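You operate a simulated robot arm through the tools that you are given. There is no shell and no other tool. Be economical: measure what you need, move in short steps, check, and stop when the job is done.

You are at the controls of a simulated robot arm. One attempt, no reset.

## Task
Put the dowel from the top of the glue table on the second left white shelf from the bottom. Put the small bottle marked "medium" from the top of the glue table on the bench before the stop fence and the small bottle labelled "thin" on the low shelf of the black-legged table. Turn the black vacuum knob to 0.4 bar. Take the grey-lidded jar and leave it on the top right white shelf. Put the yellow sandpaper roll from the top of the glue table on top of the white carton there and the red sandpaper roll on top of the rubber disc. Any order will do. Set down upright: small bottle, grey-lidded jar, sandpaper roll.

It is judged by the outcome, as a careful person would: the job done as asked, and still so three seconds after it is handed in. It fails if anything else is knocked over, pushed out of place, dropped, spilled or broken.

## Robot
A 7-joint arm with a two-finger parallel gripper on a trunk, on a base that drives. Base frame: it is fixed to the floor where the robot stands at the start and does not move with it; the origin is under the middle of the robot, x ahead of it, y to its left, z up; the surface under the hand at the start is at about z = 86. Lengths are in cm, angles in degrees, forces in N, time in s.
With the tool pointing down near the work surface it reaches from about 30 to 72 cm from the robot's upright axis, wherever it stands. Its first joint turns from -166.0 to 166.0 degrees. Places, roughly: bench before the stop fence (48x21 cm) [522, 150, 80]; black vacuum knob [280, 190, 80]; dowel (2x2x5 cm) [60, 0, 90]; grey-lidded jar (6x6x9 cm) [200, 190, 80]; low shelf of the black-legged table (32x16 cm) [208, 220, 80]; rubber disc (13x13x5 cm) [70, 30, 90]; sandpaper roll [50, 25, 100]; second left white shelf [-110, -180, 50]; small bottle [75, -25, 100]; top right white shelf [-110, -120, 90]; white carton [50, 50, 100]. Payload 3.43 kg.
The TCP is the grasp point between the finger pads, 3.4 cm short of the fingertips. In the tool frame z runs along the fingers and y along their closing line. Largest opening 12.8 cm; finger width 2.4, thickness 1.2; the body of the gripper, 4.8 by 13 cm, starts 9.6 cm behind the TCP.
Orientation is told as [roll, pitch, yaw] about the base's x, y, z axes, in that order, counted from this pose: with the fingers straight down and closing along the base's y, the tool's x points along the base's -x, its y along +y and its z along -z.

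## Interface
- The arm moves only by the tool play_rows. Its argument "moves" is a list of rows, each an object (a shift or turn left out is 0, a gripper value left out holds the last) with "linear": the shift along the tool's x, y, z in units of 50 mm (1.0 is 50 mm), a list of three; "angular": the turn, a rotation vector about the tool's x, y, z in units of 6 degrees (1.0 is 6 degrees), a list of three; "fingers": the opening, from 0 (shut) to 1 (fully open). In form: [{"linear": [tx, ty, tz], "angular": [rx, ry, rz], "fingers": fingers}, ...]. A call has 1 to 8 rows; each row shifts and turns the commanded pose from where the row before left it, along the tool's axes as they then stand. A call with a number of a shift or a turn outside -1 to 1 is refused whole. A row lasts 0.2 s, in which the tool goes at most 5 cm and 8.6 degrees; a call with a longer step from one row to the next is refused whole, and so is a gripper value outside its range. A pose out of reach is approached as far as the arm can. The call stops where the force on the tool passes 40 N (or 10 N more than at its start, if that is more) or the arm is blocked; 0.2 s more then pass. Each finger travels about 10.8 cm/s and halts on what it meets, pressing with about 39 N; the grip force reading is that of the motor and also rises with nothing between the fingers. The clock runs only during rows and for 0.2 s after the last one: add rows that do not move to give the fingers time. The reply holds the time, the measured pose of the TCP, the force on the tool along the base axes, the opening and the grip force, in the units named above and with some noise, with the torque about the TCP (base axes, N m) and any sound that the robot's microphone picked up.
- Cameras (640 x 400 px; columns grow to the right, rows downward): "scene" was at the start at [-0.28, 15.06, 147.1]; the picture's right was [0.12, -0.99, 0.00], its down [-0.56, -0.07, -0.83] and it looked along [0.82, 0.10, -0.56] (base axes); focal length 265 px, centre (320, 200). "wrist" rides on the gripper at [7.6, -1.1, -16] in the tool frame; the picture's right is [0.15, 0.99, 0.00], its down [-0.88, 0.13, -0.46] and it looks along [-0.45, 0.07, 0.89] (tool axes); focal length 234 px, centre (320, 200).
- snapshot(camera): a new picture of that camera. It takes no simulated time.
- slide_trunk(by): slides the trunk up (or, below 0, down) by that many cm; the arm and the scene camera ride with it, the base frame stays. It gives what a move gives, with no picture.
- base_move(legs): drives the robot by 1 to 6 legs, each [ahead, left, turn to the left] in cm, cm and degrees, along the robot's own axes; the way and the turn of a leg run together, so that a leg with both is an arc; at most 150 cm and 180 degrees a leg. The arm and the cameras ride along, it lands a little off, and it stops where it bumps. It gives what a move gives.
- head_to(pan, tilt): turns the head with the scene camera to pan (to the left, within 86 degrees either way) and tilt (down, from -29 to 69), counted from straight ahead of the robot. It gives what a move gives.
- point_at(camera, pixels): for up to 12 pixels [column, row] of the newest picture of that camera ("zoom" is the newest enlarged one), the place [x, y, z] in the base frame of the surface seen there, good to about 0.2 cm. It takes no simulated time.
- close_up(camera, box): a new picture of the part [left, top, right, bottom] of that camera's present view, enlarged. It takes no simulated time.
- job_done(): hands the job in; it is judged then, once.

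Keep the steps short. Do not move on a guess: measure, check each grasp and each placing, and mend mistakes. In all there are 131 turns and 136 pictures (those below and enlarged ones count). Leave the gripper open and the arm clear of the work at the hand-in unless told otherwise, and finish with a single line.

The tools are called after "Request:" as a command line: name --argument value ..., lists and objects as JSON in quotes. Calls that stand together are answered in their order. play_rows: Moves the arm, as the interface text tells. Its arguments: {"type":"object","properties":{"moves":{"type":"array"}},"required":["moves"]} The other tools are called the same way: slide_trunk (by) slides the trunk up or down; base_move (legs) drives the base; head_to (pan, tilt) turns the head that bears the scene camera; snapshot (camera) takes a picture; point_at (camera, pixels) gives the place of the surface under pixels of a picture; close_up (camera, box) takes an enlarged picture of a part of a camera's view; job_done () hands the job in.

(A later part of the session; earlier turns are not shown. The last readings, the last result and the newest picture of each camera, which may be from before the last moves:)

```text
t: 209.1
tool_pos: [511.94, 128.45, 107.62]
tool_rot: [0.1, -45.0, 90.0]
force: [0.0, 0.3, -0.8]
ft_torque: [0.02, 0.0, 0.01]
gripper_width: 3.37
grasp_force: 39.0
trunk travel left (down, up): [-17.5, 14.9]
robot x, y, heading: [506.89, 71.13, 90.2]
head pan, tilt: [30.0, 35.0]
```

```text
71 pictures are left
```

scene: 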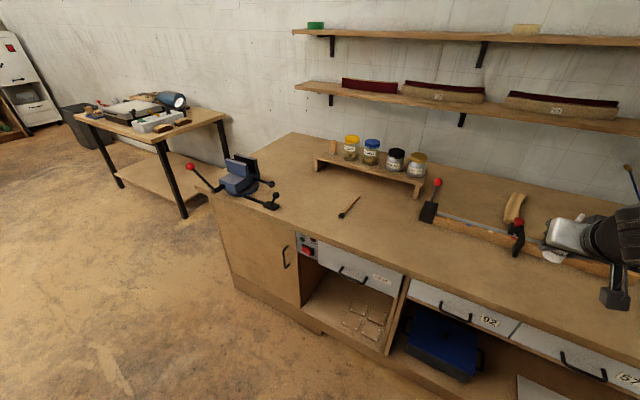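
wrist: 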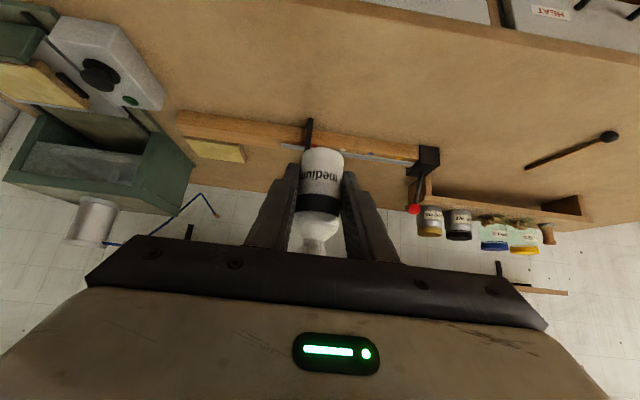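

Request:
point_at --camera "wrist" --pixels '[[410, 145], [190, 115], [310, 120], [320, 90], [260, 90], [400, 100], [160, 80], [330, 45], [430, 160]]'

```text
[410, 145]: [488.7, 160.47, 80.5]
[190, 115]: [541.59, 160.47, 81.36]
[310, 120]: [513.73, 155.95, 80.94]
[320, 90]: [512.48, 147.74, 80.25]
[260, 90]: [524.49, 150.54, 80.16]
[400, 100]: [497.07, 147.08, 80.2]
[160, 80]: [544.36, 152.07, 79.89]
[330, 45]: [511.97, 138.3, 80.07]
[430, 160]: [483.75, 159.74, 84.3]
```

Fence front face is y=160.5; a stop sticks out at x≈513.7. I'll set the bottle at ≈[520, 148]. Drive ahead 12, then lower partway.

Request:
base_move --legs '[[12, 0, 0]]'

Request:
play_rows --moves '[{"linear": [0.262, -0.267, 0.568]}, {"linear": [0.262, -0.267, 0.568]}, {"linear": [0.262, -0.267, 0.568]}, {"linear": [0.262, -0.267, 0.568]}, {"linear": [0.262, -0.267, 0.568]}, {"linear": [0.262, -0.267, 0.568]}]'

Request:
snapshot --camera "wrist"

```text
t: 210.3
tool_pos: [511.96, 140.57, 107.59]
tool_rot: [0.1, -45.0, 89.9]
force: [0.0, -0.3, 0.4]
ft_torque: [0.01, 0.0, 0.02]
gripper_width: 3.35
grasp_force: 39.2
trunk travel left (down, up): [-17.5, 14.9]
robot x, y, heading: [506.25, 83.42, 89.9]
head pan, tilt: [30.0, 35.0]
```

```text
t: 211.7
tool_pos: [520.19, 147.04, 90.14]
tool_rot: [-0.1, -45.1, 90.2]
force: [0.1, -0.4, -0.7]
ft_torque: [-0.02, 0.02, 0.02]
gripper_width: 3.38
grasp_force: 38.8
trunk travel left (down, up): [-17.5, 14.9]
robot x, y, heading: [506.79, 83.75, 90.1]
head pan, tilt: [30.0, 35.0]
```

```text
70 pictures are left
```

wrist: 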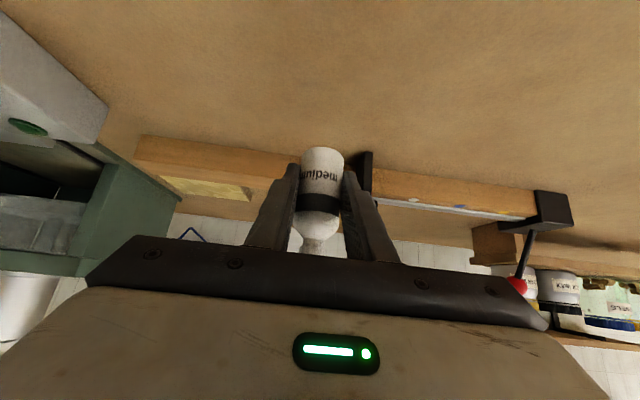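

Clear of fence and stop. Lower straight down to just above contact.

Request:
play_rows --moves '[{"linear": [0.25, 0, 0.25]}, {"linear": [0.25, 0, 0.25]}, {"linear": [0.2, 0, 0.2]}, {"linear": [0.1, 0, 0.1]}, {"linear": [0.04, 0, 0.04]}]'

Request:
play_rows --moves '[{"linear": [0.03, 0, 0.03]}, {}]'

```text
t: 212.9
tool_pos: [520.09, 146.95, 84.18]
tool_rot: [0.0, -45.0, 90.0]
force: [-0.4, -0.4, -1.3]
ft_torque: [-0.02, 0.01, -0.01]
gripper_width: 3.4
grasp_force: 39.1
trunk travel left (down, up): [-17.5, 14.9]
robot x, y, heading: [506.76, 83.23, 90.2]
head pan, tilt: [30.0, 35.0]
```

```text
t: 213.5
tool_pos: [520.0, 147.12, 83.89]
tool_rot: [0.0, -45.0, 90.0]
force: [0.3, 0.1, -0.5]
ft_torque: [-0.01, 0.01, -0.03]
gripper_width: 3.35
grasp_force: 38.7
trunk travel left (down, up): [-17.5, 14.9]
robot x, y, heading: [506.64, 83.43, 90.2]
head pan, tilt: [30.0, 35.0]
```

Request:
play_rows --moves '[{"linear": [0.015, 0, 0.015]}, {"linear": [0.015, 0, 0.015]}, {}]'

```text
t: 214.3
tool_pos: [520.04, 147.02, 83.89]
tool_rot: [0.0, -45.2, 90.1]
force: [0.4, -2.4, 9.4]
ft_torque: [-0.05, 0.0, -0.02]
gripper_width: 3.35
grasp_force: 38.8
trunk travel left (down, up): [-17.5, 14.9]
robot x, y, heading: [507.27, 83.07, 90.2]
head pan, tilt: [30.0, 35.0]
```

Contact (9 N). Ease up a hair, open, and look.

Request:
play_rows --moves '[{"linear": [-0.015, 0, -0.015]}, {"fingers": 0.32}, {"fingers": 0.45}, {"fingers": 0.47}]'

Request:
play_rows --moves '[{"linear": [0, 0, -0.4]}, {"linear": [0, 0, -0.7]}, {"linear": [0, 0, -0.8]}, {"linear": [-0.4, 0, -0.8]}, {"linear": [-0.4, 0, -0.8]}]'

Request:
snapshot --camera "wrist"

```text
t: 215.3
tool_pos: [519.97, 147.0, 83.81]
tool_rot: [0.0, -45.0, 90.0]
force: [0.7, 1.5, 0.4]
ft_torque: [-0.02, 0.02, -0.01]
gripper_width: 6.02
grasp_force: 0.0
trunk travel left (down, up): [-17.5, 14.9]
robot x, y, heading: [506.9, 83.12, 89.9]
head pan, tilt: [30.0, 35.0]
```

```text
t: 216.5
tool_pos: [519.99, 137.57, 98.94]
tool_rot: [0.0, -44.9, 90.1]
force: [0.1, 0.5, -1.2]
ft_torque: [0.02, 0.0, 0.02]
gripper_width: 6.04
grasp_force: 0.0
trunk travel left (down, up): [-17.5, 14.9]
robot x, y, heading: [506.61, 83.63, 90.1]
head pan, tilt: [30.0, 35.0]
```

```text
69 pictures are left
```

wrist: 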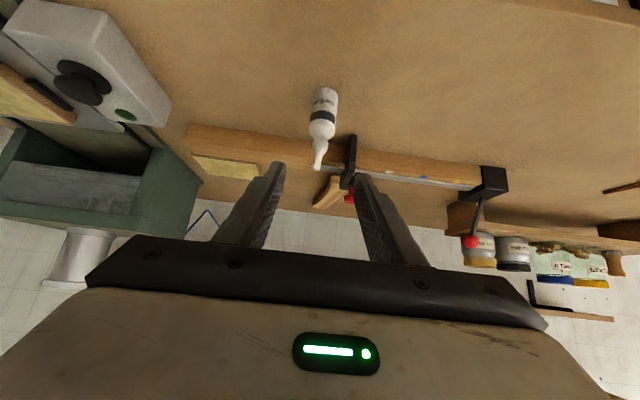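

Medium bottle stands before the fence. Raise, back away, and drive left to the black-legged table.

Request:
play_rows --moves '[{"linear": [-0.4, 0.4, -0.6], "fingers": 0.3}, {"linear": [-0.4, 0.4, -0.5]}, {"linear": [-0.4, 0.4, -0.4]}, {"linear": [-0.1, 0.4, -0.1]}]'

Request:
base_move --legs '[[-13, 0, 0], [0, 120, 0], [0, 118, 0]]'

Request:
head_to --pan 25 --tilt 35

Request:
snapshot --camera "scene"

```text
t: 217.5
tool_pos: [512.1, 136.4, 109.29]
tool_rot: [0.1, -45.1, 90.0]
force: [-0.4, 0.5, -0.8]
ft_torque: [0.02, -0.02, 0.03]
gripper_width: 3.86
grasp_force: 0.0
trunk travel left (down, up): [-17.5, 14.9]
robot x, y, heading: [507.02, 83.51, 90.1]
head pan, tilt: [30.0, 35.0]
```

```text
t: 241.4
tool_pos: [273.83, 124.48, 109.16]
tool_rot: [0.1, -45.0, 89.5]
force: [0.1, -0.4, 0.6]
ft_torque: [0.04, 0.03, -0.05]
gripper_width: 3.87
grasp_force: 0.0
trunk travel left (down, up): [-17.5, 14.9]
robot x, y, heading: [268.55, 71.39, 89.5]
head pan, tilt: [30.0, 35.0]
```

```text
t: 242.1
tool_pos: [273.84, 124.61, 109.14]
tool_rot: [0.0, -45.0, 89.6]
force: [-0.1, -0.2, 0.4]
ft_torque: [0.01, -0.05, 0.0]
gripper_width: 3.84
grasp_force: 0.1
trunk travel left (down, up): [-17.5, 14.9]
robot x, y, heading: [268.35, 71.75, 89.6]
head pan, tilt: [25.0, 35.0]
```

```text
68 pictures are left
```

scene: 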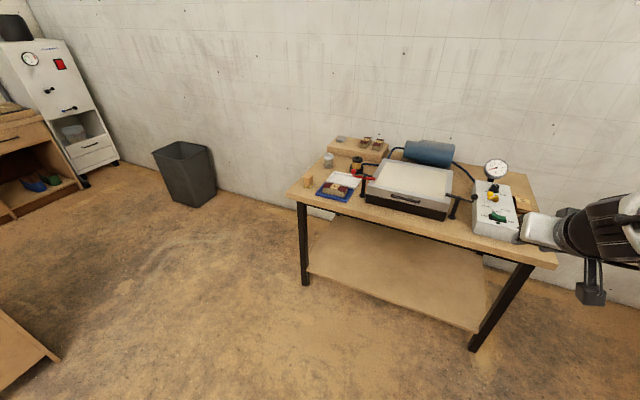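

Request:
close_up --camera "scene" --box '[465, 150, 535, 245]'

Request:
point_at --camera "zoom" --pixels '[[320, 200], [300, 250], [280, 310], [370, 120]]'

Request:
close_up --camera "scene" --box '[290, 125, 480, 225]'

Request:
point_at --camera "scene" --pixels '[[328, 158], [328, 153], [328, 146], [360, 150], [385, 158], [388, 148], [333, 138], [335, 168], [288, 195], [555, 265], [308, 183], [345, 158]]'

```text
4.21 times, centred on (500, 198) of scene
```

zoom: 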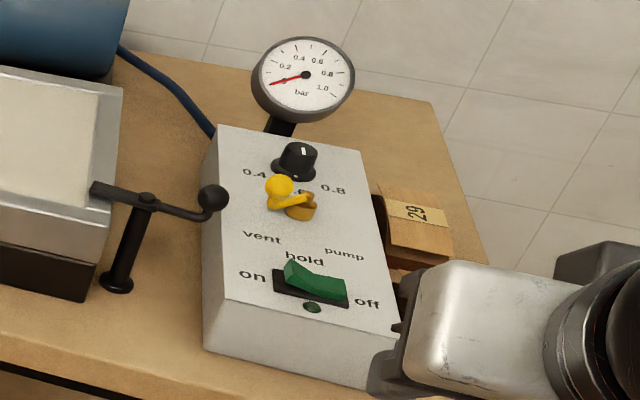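

```text
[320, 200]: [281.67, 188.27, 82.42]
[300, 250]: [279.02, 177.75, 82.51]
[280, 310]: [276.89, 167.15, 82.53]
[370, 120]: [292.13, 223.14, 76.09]
```

```text
3.37 times, centred on (385, 175) of scene
```

zoom: 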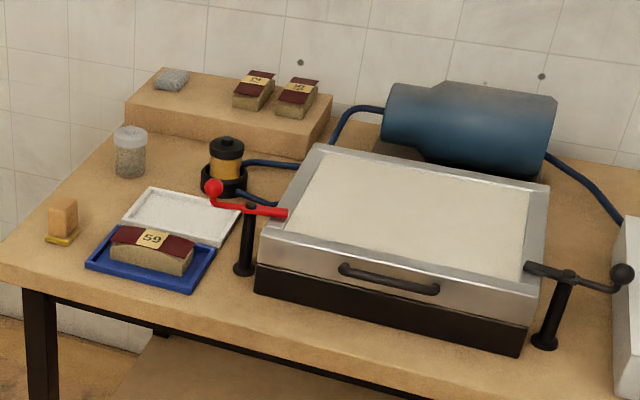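

```text
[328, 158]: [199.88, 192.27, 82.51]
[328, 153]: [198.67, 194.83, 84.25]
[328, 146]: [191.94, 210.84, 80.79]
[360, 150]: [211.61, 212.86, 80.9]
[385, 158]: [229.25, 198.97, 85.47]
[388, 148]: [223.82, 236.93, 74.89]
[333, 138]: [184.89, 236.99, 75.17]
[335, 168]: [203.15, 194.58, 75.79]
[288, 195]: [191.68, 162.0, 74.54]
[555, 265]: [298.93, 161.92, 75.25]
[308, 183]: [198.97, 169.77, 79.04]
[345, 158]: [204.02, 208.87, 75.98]
```

Raised low shelf measured: x≈191–224, y≥210, z≈80.9, matching the hint. Knob is on the box at ≈[282,188], top face z≈82.5. Return the tool to vertical and approach the knob.

Request:
play_rows --moves '[{"angular": [0, 1, 0]}, {"angular": [0, 1, 0]}, {"angular": [0, 1, 0]}, {"angular": [0, 1, 0]}, {"angular": [0, 1, 0]}, {"angular": [0, 1, 0]}, {"angular": [0, 1, 0]}, {"angular": [0, 0.5, 0]}]'

Request:
base_move --legs '[[0, -8, 0.4], [49, 0, 0]]'

Request:
snapshot --camera "wrist"

```text
t: 243.9
tool_pos: [273.85, 124.61, 109.18]
tool_rot: [-0.1, 0.1, 89.5]
force: [0.0, -0.2, -0.4]
ft_torque: [0.02, -0.02, -0.02]
gripper_width: 3.87
grasp_force: 0.1
trunk travel left (down, up): [-17.5, 14.9]
robot x, y, heading: [268.01, 71.35, 89.7]
head pan, tilt: [25.0, 35.0]
```

```text
t: 247.8
tool_pos: [281.48, 173.11, 109.01]
tool_rot: [-0.1, 0.0, 89.8]
force: [0.1, 0.0, -0.6]
ft_torque: [0.01, -0.02, -0.03]
gripper_width: 3.86
grasp_force: 0.1
trunk travel left (down, up): [-17.5, 14.9]
robot x, y, heading: [276.2, 119.81, 89.6]
head pan, tilt: [25.0, 35.0]
```

```text
65 pictures are left
```

wrist: 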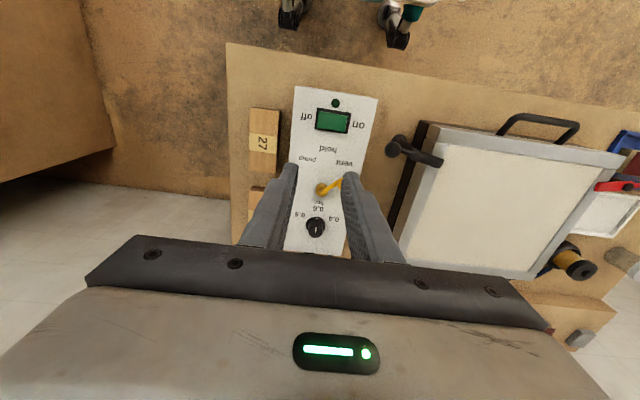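

Request:
close_up --camera "wrist" --box '[280, 150, 370, 250]'

Request:
point_at --camera "wrist" --pixels '[[316, 226], [309, 230], [323, 226], [316, 236], [330, 188], [320, 190], [340, 184], [335, 247]]'

```text
4.00 times, centred on (325, 200) of wrist
```

zoom: 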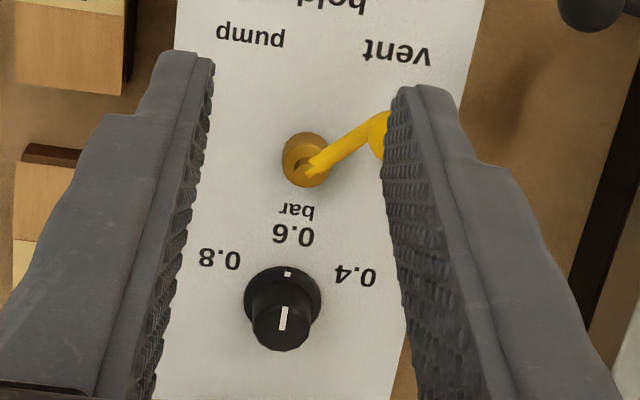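

```text
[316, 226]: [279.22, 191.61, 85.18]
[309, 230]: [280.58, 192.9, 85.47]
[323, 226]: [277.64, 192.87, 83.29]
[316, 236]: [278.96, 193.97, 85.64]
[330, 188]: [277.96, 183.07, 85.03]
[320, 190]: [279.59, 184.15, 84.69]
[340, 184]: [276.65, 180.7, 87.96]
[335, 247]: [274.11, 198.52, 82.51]
```

The pointer is at 0.6; 0.4 is on the left side as seen from the robot. Measure label positions about the knob axis.

Request:
point_at --camera "zoom" --pixels '[[294, 235], [355, 275], [220, 260], [284, 268], [246, 295], [320, 290], [288, 273], [284, 307], [283, 330], [255, 330], [311, 330], [283, 349]]'

```text
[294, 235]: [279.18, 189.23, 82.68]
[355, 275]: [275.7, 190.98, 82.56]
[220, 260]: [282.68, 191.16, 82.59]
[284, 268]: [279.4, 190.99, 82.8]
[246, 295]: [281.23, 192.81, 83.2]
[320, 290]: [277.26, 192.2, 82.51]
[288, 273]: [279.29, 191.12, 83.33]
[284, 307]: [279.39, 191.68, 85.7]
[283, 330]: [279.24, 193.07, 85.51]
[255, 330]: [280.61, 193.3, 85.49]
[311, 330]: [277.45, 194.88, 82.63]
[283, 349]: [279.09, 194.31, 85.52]
```

Knob axis ≈ (279.2, 193.0), top z 85.5, radius 1.4; 0.4 lies 60° clockwise (seen from above) from 0.6. Check the gauge's location for clearance.

Request:
head_to --pan 20 --tilt 45

Request:
snapshot --camera "scene"

```text
t: 248.5
tool_pos: [281.5, 173.16, 109.16]
tool_rot: [0.0, 0.0, 89.8]
force: [0.2, 0.3, -0.1]
ft_torque: [-0.06, 0.0, 0.03]
gripper_width: 3.83
grasp_force: 0.1
trunk travel left (down, up): [-17.5, 14.9]
robot x, y, heading: [276.01, 120.07, 90.1]
head pan, tilt: [20.0, 45.0]
```

```text
63 pictures are left
```

scene: 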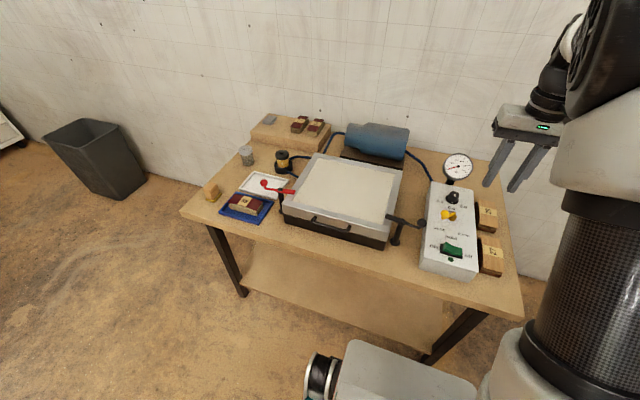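

Request:
point_at --camera "scene" --pixels '[[457, 156], [445, 163], [457, 177], [471, 165], [452, 196], [421, 222], [245, 150], [262, 140], [302, 146], [275, 121], [318, 150], [284, 138]]'

Request:
close_up --camera "scene" --box '[225, 100, 345, 190]'

```text
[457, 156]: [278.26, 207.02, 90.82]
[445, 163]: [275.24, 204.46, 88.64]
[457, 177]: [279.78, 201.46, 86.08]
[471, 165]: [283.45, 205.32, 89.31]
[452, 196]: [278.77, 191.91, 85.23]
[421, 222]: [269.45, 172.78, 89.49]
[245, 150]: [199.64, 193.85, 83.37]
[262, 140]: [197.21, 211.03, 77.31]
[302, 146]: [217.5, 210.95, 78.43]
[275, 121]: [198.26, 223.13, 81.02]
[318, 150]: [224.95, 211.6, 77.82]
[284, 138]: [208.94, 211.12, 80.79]
```

```text
4.44 times, centred on (285, 145) of scene
```

zoom: 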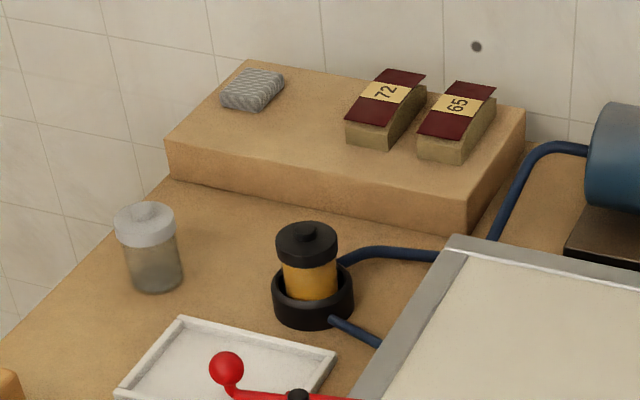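

Gauge tops out at z≈91.5 and y≥201, so the hand (≥96) clears it. Move over the knob, first at height.

Request:
base_move --legs '[[2.5, 0, 0]]'

Request:
play_rows --moves '[{"linear": [-0.85, 0.11, 0], "fingers": 0.36}, {"linear": [-0.85, 0.11, 0]}, {"linear": [-0.85, 0.11, 0]}, {"linear": [-0.85, 0.11, 0]}, {"linear": [0, 0, 0.9]}, {"linear": [0, 0, 0.9]}]'

Request:
snapshot --camera "wrist"

```text
t: 249.3
tool_pos: [281.57, 175.39, 109.14]
tool_rot: [0.0, 0.0, 89.9]
force: [-0.3, -0.6, -0.3]
ft_torque: [-0.01, 0.01, 0.01]
gripper_width: 3.86
grasp_force: 0.0
trunk travel left (down, up): [-17.5, 14.9]
robot x, y, heading: [275.86, 122.56, 89.9]
head pan, tilt: [20.0, 45.0]
```

```text
t: 250.7
tool_pos: [279.34, 192.06, 99.99]
tool_rot: [0.0, -0.1, 90.0]
force: [0.2, 0.2, -0.4]
ft_torque: [0.01, 0.0, 0.04]
gripper_width: 4.61
grasp_force: 0.1
out of reach, approached as far as the arm can: row 4
trunk travel left (down, up): [-17.5, 14.9]
robot x, y, heading: [276.29, 122.28, 90.1]
head pan, tilt: [20.0, 45.0]
```

```text
61 pictures are left
```

wrist: 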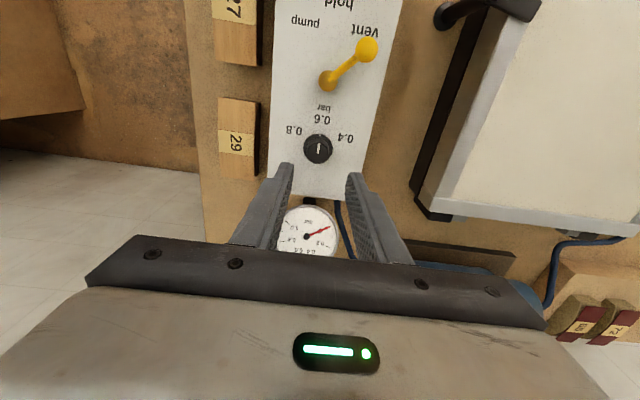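

Request:
point_at --camera "wrist" --pixels '[[318, 148], [308, 148], [328, 148], [318, 139], [318, 157], [318, 163]]'

```text
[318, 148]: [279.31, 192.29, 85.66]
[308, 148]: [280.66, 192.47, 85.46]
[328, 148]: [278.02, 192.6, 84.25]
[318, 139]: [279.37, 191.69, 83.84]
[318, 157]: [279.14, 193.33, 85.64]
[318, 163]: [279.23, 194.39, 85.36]
```

Knob centre (279.3, 193.0). Descend to z≈87 with 0.9 cm forward.

Request:
play_rows --moves '[{"linear": [0, 0, 0.8]}, {"linear": [-0.09, 0, 0.8]}, {"linear": [-0.09, 0, 0.7]}, {"linear": [0, 0, 0.32]}]'

Request:
snapshot --camera "wrist"

```text
t: 251.7
tool_pos: [279.27, 192.96, 86.68]
tool_rot: [0.0, -0.1, 90.0]
force: [-0.1, 0.9, 0.0]
ft_torque: [0.01, -0.02, 0.02]
gripper_width: 4.6
grasp_force: 0.0
trunk travel left (down, up): [-17.5, 14.9]
robot x, y, heading: [275.83, 122.47, 90.0]
head pan, tilt: [20.0, 45.0]
```

```text
60 pictures are left
```

wrist: 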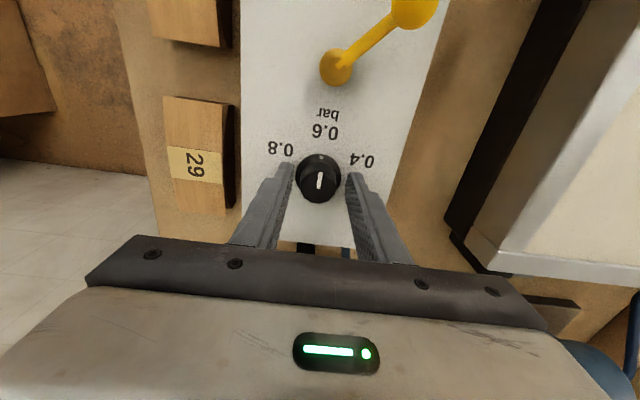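

Centered. Close and turn 30° clockwise (from above) first.

Request:
play_rows --moves '[{"fingers": 0}, {"fingers": 0}, {"angular": [0, 0, 1]}, {"angular": [0, 0, 1]}, {"angular": [0, 0, 1]}, {"angular": [0, 0, 1]}, {"angular": [0, 0, 1]}]'

Request:
snapshot --camera "wrist"

```text
t: 253.3
tool_pos: [279.44, 193.02, 86.79]
tool_rot: [0.0, 0.0, 59.8]
force: [7.2, 1.8, -5.9]
ft_torque: [0.57, -0.53, -0.03]
gripper_width: 3.12
grasp_force: 44.9
trunk travel left (down, up): [-17.5, 14.9]
robot x, y, heading: [276.03, 122.31, 89.9]
head pan, tilt: [20.0, 45.0]
```

```text
59 pictures are left
```

wrist: 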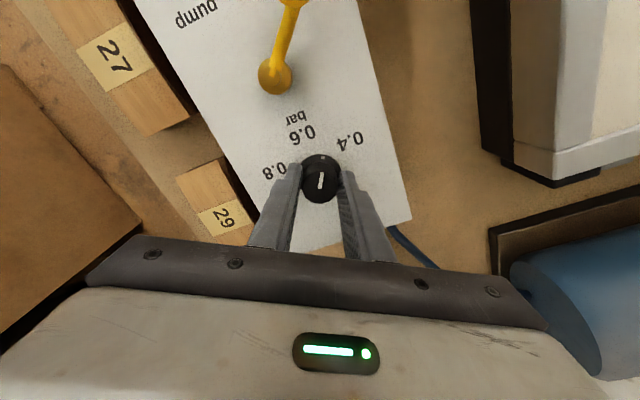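

Knob follows the fingers, pointer between 0.6 and 0.4. Turn the other 30°.

Request:
play_rows --moves '[{"angular": [0, 0, 1]}, {"angular": [0, 0, 1]}, {"angular": [0, 0, 1]}, {"angular": [0, 0, 1]}, {"angular": [0, 0, 1]}, {}]'

Request:
snapshot --camera "wrist"

Request:
close_up --camera "wrist" --box '[250, 90, 390, 220]'

```text
t: 254.7
tool_pos: [279.26, 193.12, 86.85]
tool_rot: [0.0, -0.1, 29.8]
force: [4.7, 6.4, -7.3]
ft_torque: [0.2, 0.01, 0.08]
gripper_width: 3.11
grasp_force: 45.5
trunk travel left (down, up): [-17.5, 14.9]
robot x, y, heading: [276.06, 122.08, 89.9]
head pan, tilt: [20.0, 45.0]
```

```text
58 pictures are left
```

wrist: 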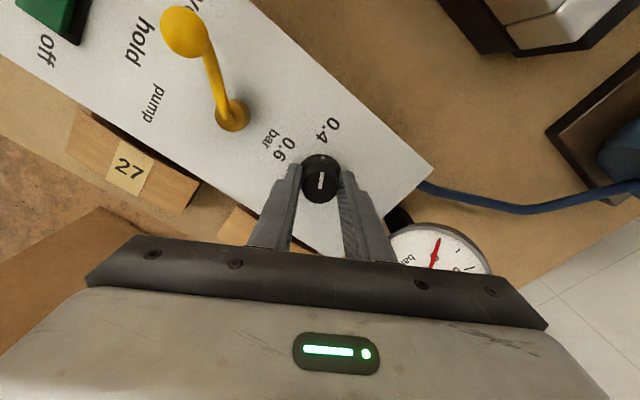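

```text
3.08 times, centred on (320, 155) of wrist
```

zoom: 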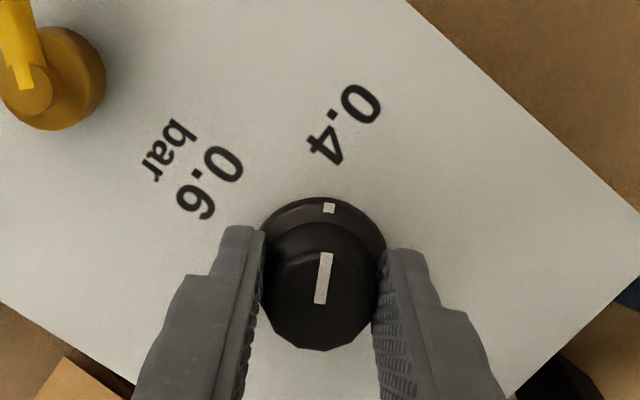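

Request:
point_at --camera "zoom" --pixels '[[329, 208], [326, 255], [320, 302], [342, 122], [322, 200]]'

```text
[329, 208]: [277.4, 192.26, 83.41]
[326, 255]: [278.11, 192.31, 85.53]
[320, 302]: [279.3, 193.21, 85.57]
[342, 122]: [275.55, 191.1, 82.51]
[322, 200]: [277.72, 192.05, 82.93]
```

Pointer is at 0.4 within a couple of degrees. Release and rise.

Request:
play_rows --moves '[{"fingers": 0.36}, {"fingers": 0.36}, {"linear": [0, 0, -0.5]}, {"linear": [0, 0, -0.8]}, {"linear": [0, 0, -0.8]}]'

Request:
close_up --camera "wrist" --box '[230, 60, 410, 220]'

```text
t: 255.9
tool_pos: [279.37, 192.81, 97.25]
tool_rot: [0.0, 0.0, 29.8]
force: [0.0, 0.0, -0.7]
ft_torque: [-0.03, 0.02, 0.03]
gripper_width: 4.62
grasp_force: 0.1
trunk travel left (down, up): [-17.5, 14.9]
robot x, y, heading: [276.37, 122.57, 89.7]
head pan, tilt: [20.0, 45.0]
```

```text
2.50 times, centred on (320, 140) of wrist
```

zoom: 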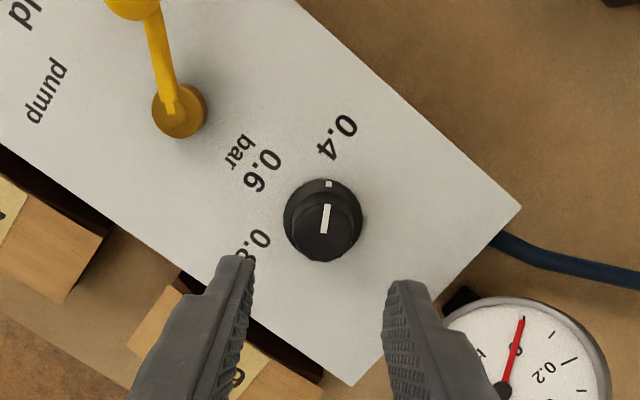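

Knob reads 0.4. Next the grey-lidded jar. Rotate the tool back (yaw), then back off.

Request:
play_rows --moves '[{"angular": [0, 0, -1], "linear": [0, 0, -0.5]}, {"angular": [0, 0, -1], "linear": [0, 0, -0.5]}, {"angular": [0, 0, -1]}, {"angular": [0, 0, -1]}, {"angular": [0, 0, -1]}, {"angular": [0, 0, -1]}, {"angular": [0, 0, -1]}, {"angular": [0, 0, -1]}]'

Request:
base_move --legs '[[-38, 0, 0], [0, 80, 0]]'

Request:
play_rows --moves '[{"angular": [0, 0, -1], "linear": [0.8, 0, 0]}, {"angular": [0, 0, -1], "linear": [0.8, 0, 0]}, {"angular": [0, -1, 0], "linear": [0.8, 0, 0]}, {"angular": [0, -1, 0]}, {"angular": [0, -1, 0]}, {"angular": [0, -1, 0]}, {"angular": [0, -1, 0]}, {"angular": [0, -1, 0]}]'

Request:
play_rows --moves '[{"angular": [0, -1, 0], "fingers": 0.7}, {"angular": [0, -0.5, 0]}]'

Request:
snapshot --camera "wrist"

```text
t: 257.7
tool_pos: [279.42, 192.99, 102.45]
tool_rot: [0.0, 0.0, 78.1]
force: [0.2, -0.6, -0.1]
ft_torque: [0.01, 0.0, 0.03]
gripper_width: 4.61
grasp_force: 0.0
trunk travel left (down, up): [-17.5, 14.9]
robot x, y, heading: [276.12, 122.63, 89.9]
head pan, tilt: [20.0, 45.0]
```

```text
t: 267.8
tool_pos: [199.56, 155.21, 102.5]
tool_rot: [-0.1, 0.0, 77.5]
force: [-0.6, 0.3, 0.4]
ft_torque: [0.03, 0.01, 0.01]
gripper_width: 4.61
grasp_force: 0.1
trunk travel left (down, up): [-17.5, 14.9]
robot x, y, heading: [195.84, 84.91, 89.4]
head pan, tilt: [20.0, 45.0]
```

```text
t: 269.6
tool_pos: [198.28, 143.22, 102.37]
tool_rot: [0.0, -36.2, 89.6]
force: [-0.4, 0.3, 0.3]
ft_torque: [0.0, -0.01, 0.01]
gripper_width: 4.63
grasp_force: 0.1
trunk travel left (down, up): [-17.5, 14.9]
robot x, y, heading: [196.06, 84.92, 89.3]
head pan, tilt: [20.0, 45.0]
```

```text
t: 270.2
tool_pos: [198.32, 143.32, 102.37]
tool_rot: [0.0, -45.1, 89.5]
force: [0.9, -0.2, -0.1]
ft_torque: [0.0, 0.03, 0.06]
gripper_width: 8.98
grasp_force: 0.1
trunk travel left (down, up): [-17.5, 14.9]
robot x, y, heading: [195.92, 84.81, 89.6]
head pan, tilt: [20.0, 45.0]
```

```text
55 pictures are left
```

wrist: 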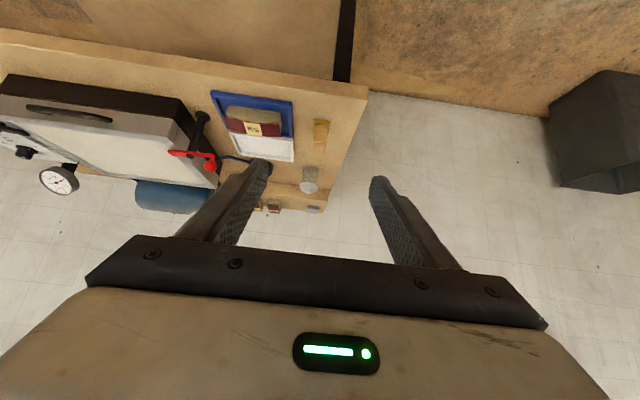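

Request:
point_at --camera "wrist" --pixels '[[310, 172], [310, 186], [303, 180], [316, 180], [322, 130], [280, 150], [313, 211], [270, 206], [285, 200], [300, 206], [242, 160]]'

Request:
close_up --camera "wrist" --box '[240, 100, 370, 220]'

```text
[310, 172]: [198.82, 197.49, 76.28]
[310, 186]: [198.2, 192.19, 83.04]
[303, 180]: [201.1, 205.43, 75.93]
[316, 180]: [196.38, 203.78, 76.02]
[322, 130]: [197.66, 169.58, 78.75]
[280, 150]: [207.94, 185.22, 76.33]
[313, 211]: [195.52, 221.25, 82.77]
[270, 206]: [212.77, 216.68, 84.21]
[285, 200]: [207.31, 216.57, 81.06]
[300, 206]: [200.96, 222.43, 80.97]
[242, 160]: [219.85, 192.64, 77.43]
```

```text
3.33 times, centred on (305, 160) of wrist
```

zoom: 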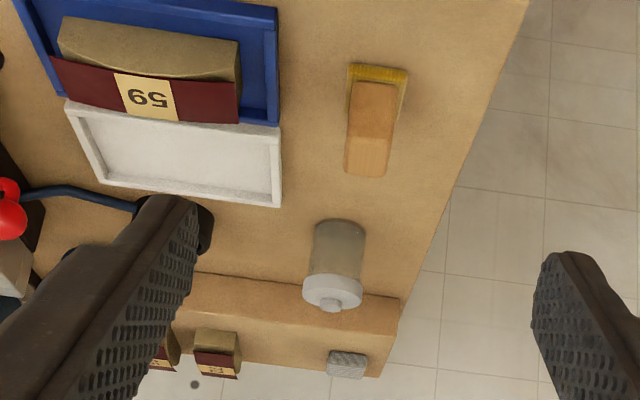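

Jar centre ≈ (199.2, 194.5). Drive ahead 32 cm and lower some.

Request:
base_move --legs '[[34, 0, 0.4]]'

Request:
play_rows --moves '[{"linear": [0.3, -0.1, 0.5]}, {"linear": [0.3, -0.1, 0.5]}, {"linear": [0.3, 0, 0.5]}]'

Request:
snapshot --camera "wrist"

```text
t: 272.5
tool_pos: [198.25, 177.15, 102.36]
tool_rot: [-0.1, -45.1, 89.7]
force: [-0.9, 0.3, -0.6]
ft_torque: [0.02, -0.06, -0.03]
gripper_width: 8.96
grasp_force: 0.0
trunk travel left (down, up): [-17.5, 14.9]
robot x, y, heading: [195.93, 118.95, 89.6]
head pan, tilt: [20.0, 45.0]
```

```text
t: 273.3
tool_pos: [199.31, 179.26, 93.88]
tool_rot: [0.1, -45.1, 89.8]
force: [-0.1, -0.4, 0.4]
ft_torque: [0.0, -0.02, 0.01]
gripper_width: 8.96
grasp_force: 0.0
trunk travel left (down, up): [-17.5, 14.9]
robot x, y, heading: [196.2, 118.59, 89.4]
head pan, tilt: [20.0, 45.0]
```

```text
53 pictures are left
```

wrist: 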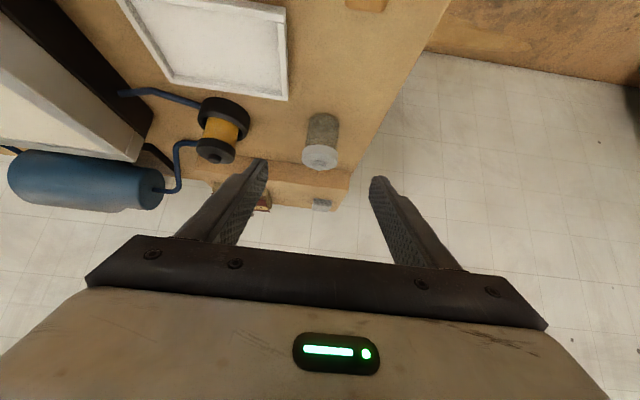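

Request:
point_at --camera "wrist" --pixels '[[320, 158], [320, 147], [304, 155], [337, 155], [320, 120], [245, 118], [320, 172], [240, 165]]'

```text
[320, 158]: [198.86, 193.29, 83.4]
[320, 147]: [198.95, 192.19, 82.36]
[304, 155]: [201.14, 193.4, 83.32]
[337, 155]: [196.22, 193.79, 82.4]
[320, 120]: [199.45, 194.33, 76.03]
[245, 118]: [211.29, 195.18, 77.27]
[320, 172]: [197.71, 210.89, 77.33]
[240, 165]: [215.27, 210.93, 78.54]
```

Aligned; go in diagonally in 5 rows.

Request:
play_rows --moves '[{"linear": [-0.042, 0.05, 0.77]}, {"linear": [-0.042, 0.05, 0.77]}, {"linear": [-0.042, 0, 0.77]}, {"linear": [-0.042, 0, 0.77]}, {"linear": [-0.042, 0, 0.77]}]'

Request:
snapshot --camera "wrist"

```text
t: 274.5
tool_pos: [199.02, 193.7, 81.03]
tool_rot: [0.1, -45.1, 89.7]
force: [-0.6, 0.8, -0.6]
ft_torque: [-0.04, 0.0, 0.02]
gripper_width: 8.95
grasp_force: 0.0
trunk travel left (down, up): [-17.5, 14.9]
robot x, y, heading: [196.09, 119.05, 89.7]
head pan, tilt: [20.0, 45.0]
```

```text
52 pictures are left
```

wrist: 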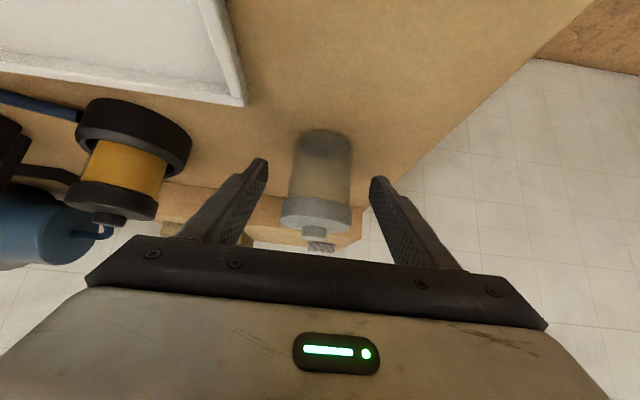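

Jar is between the pads. Close and lift gently.

Request:
play_rows --moves '[{"fingers": 0.45}, {"fingers": 0}, {"fingers": 0}, {"fingers": 0}]'

Request:
play_rows --moves '[{"linear": [-0.05, 0, -0.05]}, {"linear": [-0.1, 0, -0.1]}, {"linear": [-0.2, 0, -0.2]}, {"linear": [-0.3, 0, -0.3]}, {"linear": [-0.3, 0, -0.3]}, {"linear": [-0.3, 0, -0.3]}, {"linear": [-0.3, 0, -0.3]}]'

Request:
snapshot --camera "wrist"

```text
t: 275.5
tool_pos: [198.84, 193.57, 81.0]
tool_rot: [0.0, -45.0, 89.7]
force: [-0.1, 1.1, 0.2]
ft_torque: [0.0, 0.01, 0.02]
gripper_width: 5.27
grasp_force: 38.7
trunk travel left (down, up): [-17.5, 14.9]
robot x, y, heading: [196.0, 118.65, 89.6]
head pan, tilt: [20.0, 45.0]
```

```text
t: 277.1
tool_pos: [198.91, 193.59, 91.98]
tool_rot: [0.0, -44.9, 89.7]
force: [0.9, 0.4, -0.6]
ft_torque: [-0.05, -0.01, -0.03]
gripper_width: 5.26
grasp_force: 39.3
trunk travel left (down, up): [-17.5, 14.9]
robot x, y, heading: [196.12, 118.97, 89.5]
head pan, tilt: [20.0, 45.0]
```

```text
51 pictures are left
```

wrist: 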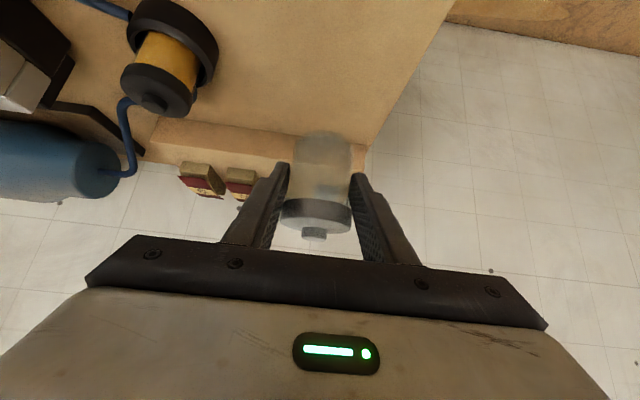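

Jar held (5.26 cm). Retract and raise, then back off to open floor and turn right to face −y.

Request:
play_rows --moves '[{"linear": [0, 0, -0.4]}, {"linear": [0.1, 0, -0.6]}, {"linear": [0.1, 0, -0.7]}, {"linear": [0.1, 0, -0.7]}, {"linear": [0.1, 0, -0.7]}, {"linear": [0.1, 0, -0.7]}, {"linear": [0.1, 0, -0.6]}, {"linear": [0.1, 0, -0.5]}]'

Request:
base_move --legs '[[-65, 10, 0], [0, 0, -180]]'

Request:
base_move --legs '[[0, -35, 0], [120, 0, 0], [100, 0, 0]]'

```text
t: 278.9
tool_pos: [198.81, 173.82, 106.91]
tool_rot: [0.0, -45.0, 89.7]
force: [-0.1, -0.2, -1.1]
ft_torque: [-0.01, 0.01, -0.01]
gripper_width: 5.25
grasp_force: 38.9
trunk travel left (down, up): [-17.5, 14.9]
robot x, y, heading: [196.11, 118.65, 89.6]
head pan, tilt: [20.0, 45.0]
```

```text
t: 290.0
tool_pos: [183.29, -0.65, 106.79]
tool_rot: [0.0, -45.0, -90.3]
force: [-0.2, 0.0, 0.1]
ft_torque: [-0.02, 0.01, 0.02]
gripper_width: 5.04
grasp_force: 38.2
trunk travel left (down, up): [-17.5, 14.9]
robot x, y, heading: [185.67, 54.93, -90.0]
head pan, tilt: [20.0, 45.0]
```

```text
t: 304.4
tool_pos: [143.65, -220.82, 106.86]
tool_rot: [0.0, -44.9, -91.3]
force: [0.7, 0.0, -0.7]
ft_torque: [0.01, -0.02, 0.02]
gripper_width: 5.03
grasp_force: 38.7
trunk travel left (down, up): [-17.5, 14.9]
robot x, y, heading: [147.29, -165.79, -91.0]
head pan, tilt: [20.0, 45.0]
```

Width changed 5.25→5.03; check the jar in hand.

Request:
snapshot --camera "wrist"

Request:
close_up --camera "wrist" --box '[240, 110, 400, 260]'

```text
50 pictures are left
```

wrist: 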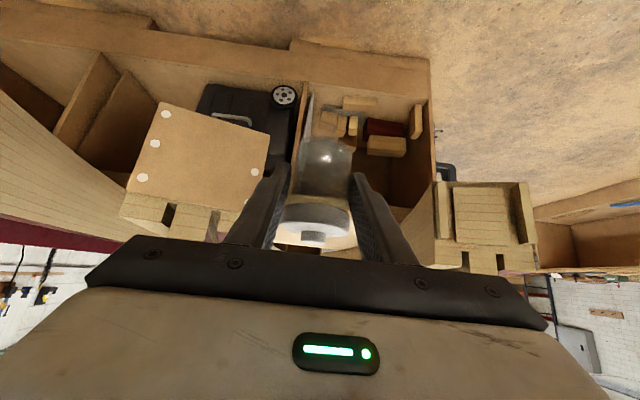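

```text
2.67 times, centred on (320, 185) of wrist
```

zoom: 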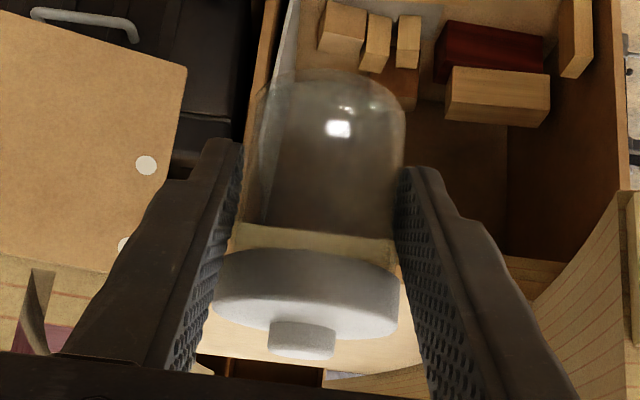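

Jar is still secure. Shift west, turn to face the shelf, and approach it.

Request:
base_move --legs '[[8, -70, 0], [0, 0, -88]]'

Request:
base_move --legs '[[72, 0, 0], [0, 40, 0]]'

```text
t: 309.4
tool_pos: [93.22, -224.59, 106.34]
tool_rot: [0.0, -43.9, -90.5]
force: [3.0, 5.8, -1.2]
ft_torque: [-0.07, 0.02, -0.02]
gripper_width: 5.03
grasp_force: 39.2
trunk travel left (down, up): [-17.5, 14.9]
robot x, y, heading: [95.96, -170.03, -91.5]
head pan, tilt: [20.0, 45.0]
stopped in leg 1: the force on the tool passed its limit at 48 N (the readings are from after the stop); the commanded pose is now the measured one
```

```text
t: 310.3
tool_pos: [93.48, -224.84, 105.77]
tool_rot: [0.2, -42.9, -90.3]
force: [2.2, 4.6, 0.1]
ft_torque: [-0.07, 0.02, -0.03]
gripper_width: 5.06
grasp_force: 38.9
trunk travel left (down, up): [-17.5, 14.9]
robot x, y, heading: [96.16, -171.05, -91.7]
head pan, tilt: [20.0, 45.0]
stopped in leg 1: the force on the tool passed its limit at 52 N (the readings are from after the stop); the commanded pose is now the measured one
```

The hand met an overhanging boat plank. Stop and look.

Request:
snapshot --camera "wrist"

Request:
head_to --pan 35 --tilt 35

Request:
snapshot --camera "scene"

```text
48 pictures are left
```

wrist: 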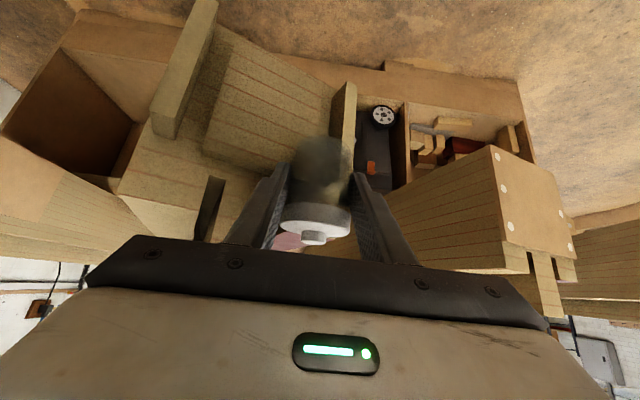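

```text
t: 311.1
tool_pos: [93.46, -224.71, 105.76]
tool_rot: [0.1, -42.9, -90.3]
force: [4.4, 7.8, -2.1]
ft_torque: [-0.04, 0.02, 0.08]
gripper_width: 5.05
grasp_force: 39.2
trunk travel left (down, up): [-17.5, 14.9]
robot x, y, heading: [96.28, -170.54, -91.3]
head pan, tilt: [35.0, 35.0]
```

```text
47 pictures are left
```

scene: 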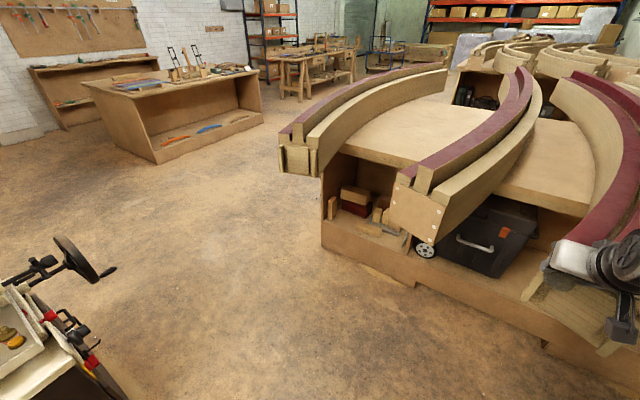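

Back straight away (+y) 28 cm from the plank and compare.

Request:
base_move --legs '[[-12, 0, 0]]'

Request:
snapshot --camera "wrist"

Request:
head_to --pan 10 --tilt 35

Request:
snapshot --camera "scene"

```text
t: 312.3
tool_pos: [93.69, -212.92, 105.8]
tool_rot: [0.0, -42.9, -90.4]
force: [-0.1, 0.0, -0.7]
ft_torque: [-0.01, 0.0, 0.0]
gripper_width: 5.03
grasp_force: 38.9
trunk travel left (down, up): [-17.5, 14.9]
robot x, y, heading: [96.2, -158.78, -91.8]
head pan, tilt: [35.0, 35.0]
```

```text
46 pictures are left
```

wrist: 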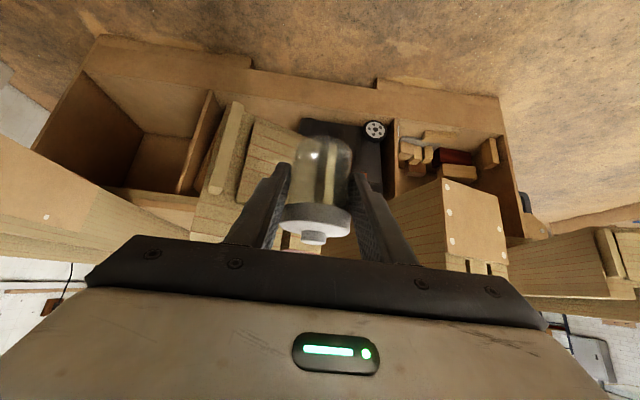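

```text
t: 313.2
tool_pos: [93.67, -212.84, 105.82]
tool_rot: [0.1, -43.0, -90.4]
force: [0.6, -0.3, -1.4]
ft_torque: [0.06, 0.01, -0.02]
gripper_width: 5.06
grasp_force: 39.3
trunk travel left (down, up): [-17.5, 14.9]
robot x, y, heading: [96.4, -158.53, -91.7]
head pan, tilt: [10.0, 35.0]
```

```text
45 pictures are left
```

scene: 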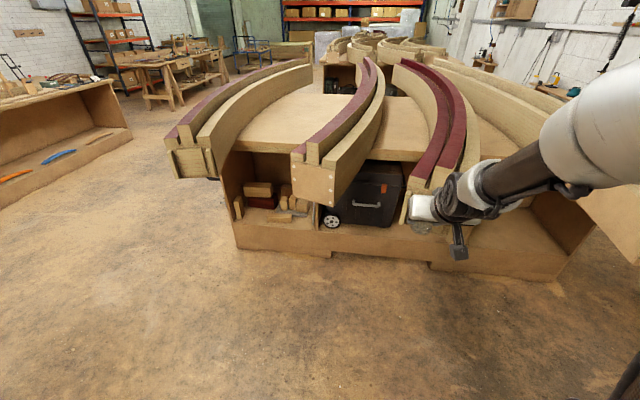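

Planks look undisturbed and the jar is fine. Pull the arm in 15 cm, then turn right to face the shelf.

Request:
play_rows --moves '[{"linear": [0.3, 0, -0.3], "angular": [0, -0.2, 0]}, {"linear": [0.5, 0, -0.5], "angular": [0, -0.1, 0]}, {"linear": [0.5, 0, -0.5]}, {"linear": [0.5, 0, -0.5]}, {"linear": [0.3, 0, -0.3]}]'

Request:
base_move --legs '[[0, 0, -88]]'

Request:
head_to --pan 0 --tilt 30

Request:
snapshot --camera "scene"

```text
t: 314.6
tool_pos: [100.14, -202.17, 106.11]
tool_rot: [-0.1, -44.6, -81.5]
force: [0.6, 0.4, -0.9]
ft_torque: [0.02, 0.04, -0.04]
gripper_width: 5.02
grasp_force: 39.1
out of reach, approached as far as the arm can: row 2, 3, 5
trunk travel left (down, up): [-17.5, 14.9]
robot x, y, heading: [96.26, -159.05, -91.6]
head pan, tilt: [10.0, 35.0]
stopped in row 5: the arm was blocked; the commanded pose is now the measured one
```

```text
t: 316.2
tool_pos: [88.43, -201.7, 106.03]
tool_rot: [0.0, -44.7, -96.8]
force: [-0.6, -0.2, -1.9]
ft_torque: [0.04, 0.04, -0.01]
gripper_width: 5.04
grasp_force: 38.6
trunk travel left (down, up): [-17.5, 14.9]
robot x, y, heading: [96.37, -158.78, -106.7]
head pan, tilt: [10.0, 35.0]
stopped in leg 1: the robot was blocked; the commanded pose is now the measured one
```

```text
t: 316.9
tool_pos: [88.46, -201.58, 106.01]
tool_rot: [0.0, -44.5, -96.7]
force: [0.3, 0.5, -1.6]
ft_torque: [0.0, 0.01, 0.01]
gripper_width: 5.01
grasp_force: 38.6
trunk travel left (down, up): [-17.5, 14.9]
robot x, y, heading: [96.06, -158.93, -106.8]
head pan, tilt: [0.0, 30.0]
```

```text
44 pictures are left
```

scene: 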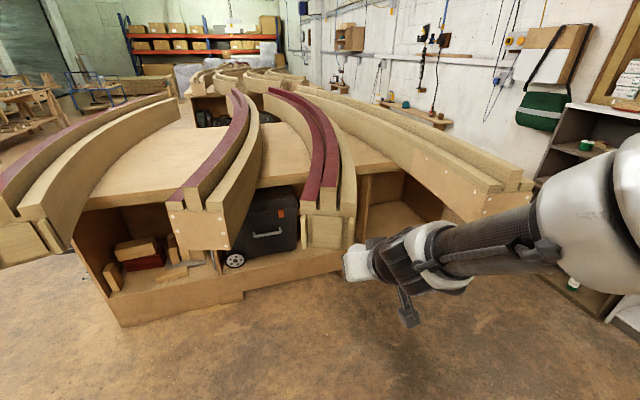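

The rear touched the bin while turning. Measure plank ends and see the space.

Request:
point_at --camera "scene" --pixels '[[325, 230], [350, 200], [475, 210], [530, 185], [200, 225], [345, 268], [550, 270], [610, 310]]'

Request:
head_to --pan -86 --tilt 55

Request:
snapshot --camera "scene"

```text
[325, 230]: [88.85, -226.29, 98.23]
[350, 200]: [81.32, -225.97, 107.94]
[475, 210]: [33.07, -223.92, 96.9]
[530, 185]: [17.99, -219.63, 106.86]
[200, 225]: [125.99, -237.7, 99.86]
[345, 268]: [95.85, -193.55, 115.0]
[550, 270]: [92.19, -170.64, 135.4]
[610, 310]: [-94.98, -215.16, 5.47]
```

```text
t: 318.5
tool_pos: [88.55, -201.7, 106.09]
tool_rot: [0.1, -44.8, -97.0]
force: [0.3, 0.5, -1.0]
ft_torque: [-0.01, 0.0, 0.01]
gripper_width: 5.02
grasp_force: 39.0
trunk travel left (down, up): [-17.5, 14.9]
robot x, y, heading: [96.16, -158.66, -106.7]
head pan, tilt: [-85.9, 55.0]
```

```text
43 pictures are left
```

scene: 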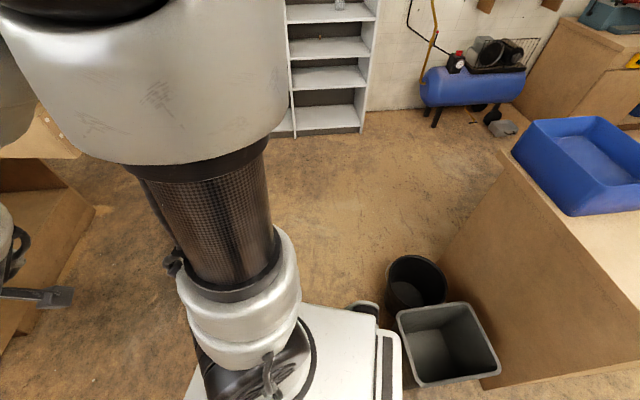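

Planks end near y≈−220, so keep y here. Shift west 80 cm (5 cm away from the bins), then turn to face the shelf.

Request:
point_at --camera "scene" --pixels '[[398, 312], [477, 305], [499, 372], [388, 275]]'

Request:
base_move --legs '[[5, 0, 0], [24, -76, 0]]'

```text
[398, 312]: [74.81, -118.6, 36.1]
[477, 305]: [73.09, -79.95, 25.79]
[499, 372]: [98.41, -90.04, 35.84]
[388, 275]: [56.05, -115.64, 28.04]
```

```text
t: 326.7
tool_pos: [8.03, -207.76, 106.18]
tool_rot: [-0.1, -44.6, -96.9]
force: [-0.3, 0.0, -0.3]
ft_torque: [0.01, -0.01, -0.01]
gripper_width: 5.02
grasp_force: 39.0
trunk travel left (down, up): [-17.5, 14.9]
robot x, y, heading: [15.8, -164.57, -106.4]
head pan, tilt: [-85.9, 55.0]
```

Request:
base_move --legs '[[0, 0, -83.5], [0, -40, 0]]'

Request:
head_to --pan 25 --tilt 25

Request:
snapshot --camera "scene"

```text
t: 333.4
tool_pos: [-23.04, -135.94, 106.28]
tool_rot: [0.2, -44.8, -179.9]
force: [0.1, -0.1, -0.7]
ft_torque: [0.02, 0.01, 0.0]
gripper_width: 5.05
grasp_force: 38.9
trunk travel left (down, up): [-17.5, 14.9]
robot x, y, heading: [20.38, -138.49, 170.4]
head pan, tilt: [-85.9, 55.0]
stopped in leg 2: the robot was blocked; the commanded pose is now the measured one
```

```text
t: 335.3
tool_pos: [-23.06, -136.11, 106.2]
tool_rot: [0.1, -44.7, -179.8]
force: [-0.2, -0.4, -0.9]
ft_torque: [-0.01, -0.02, -0.01]
gripper_width: 5.05
grasp_force: 38.7
trunk travel left (down, up): [-17.5, 14.9]
robot x, y, heading: [20.44, -138.37, 170.5]
head pan, tilt: [25.0, 25.0]
```

```text
42 pictures are left
```

scene: 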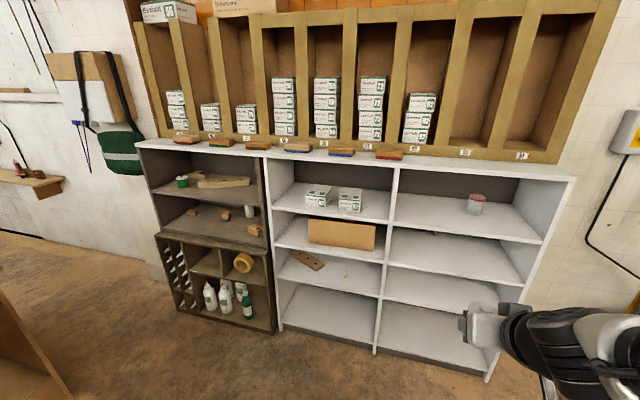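

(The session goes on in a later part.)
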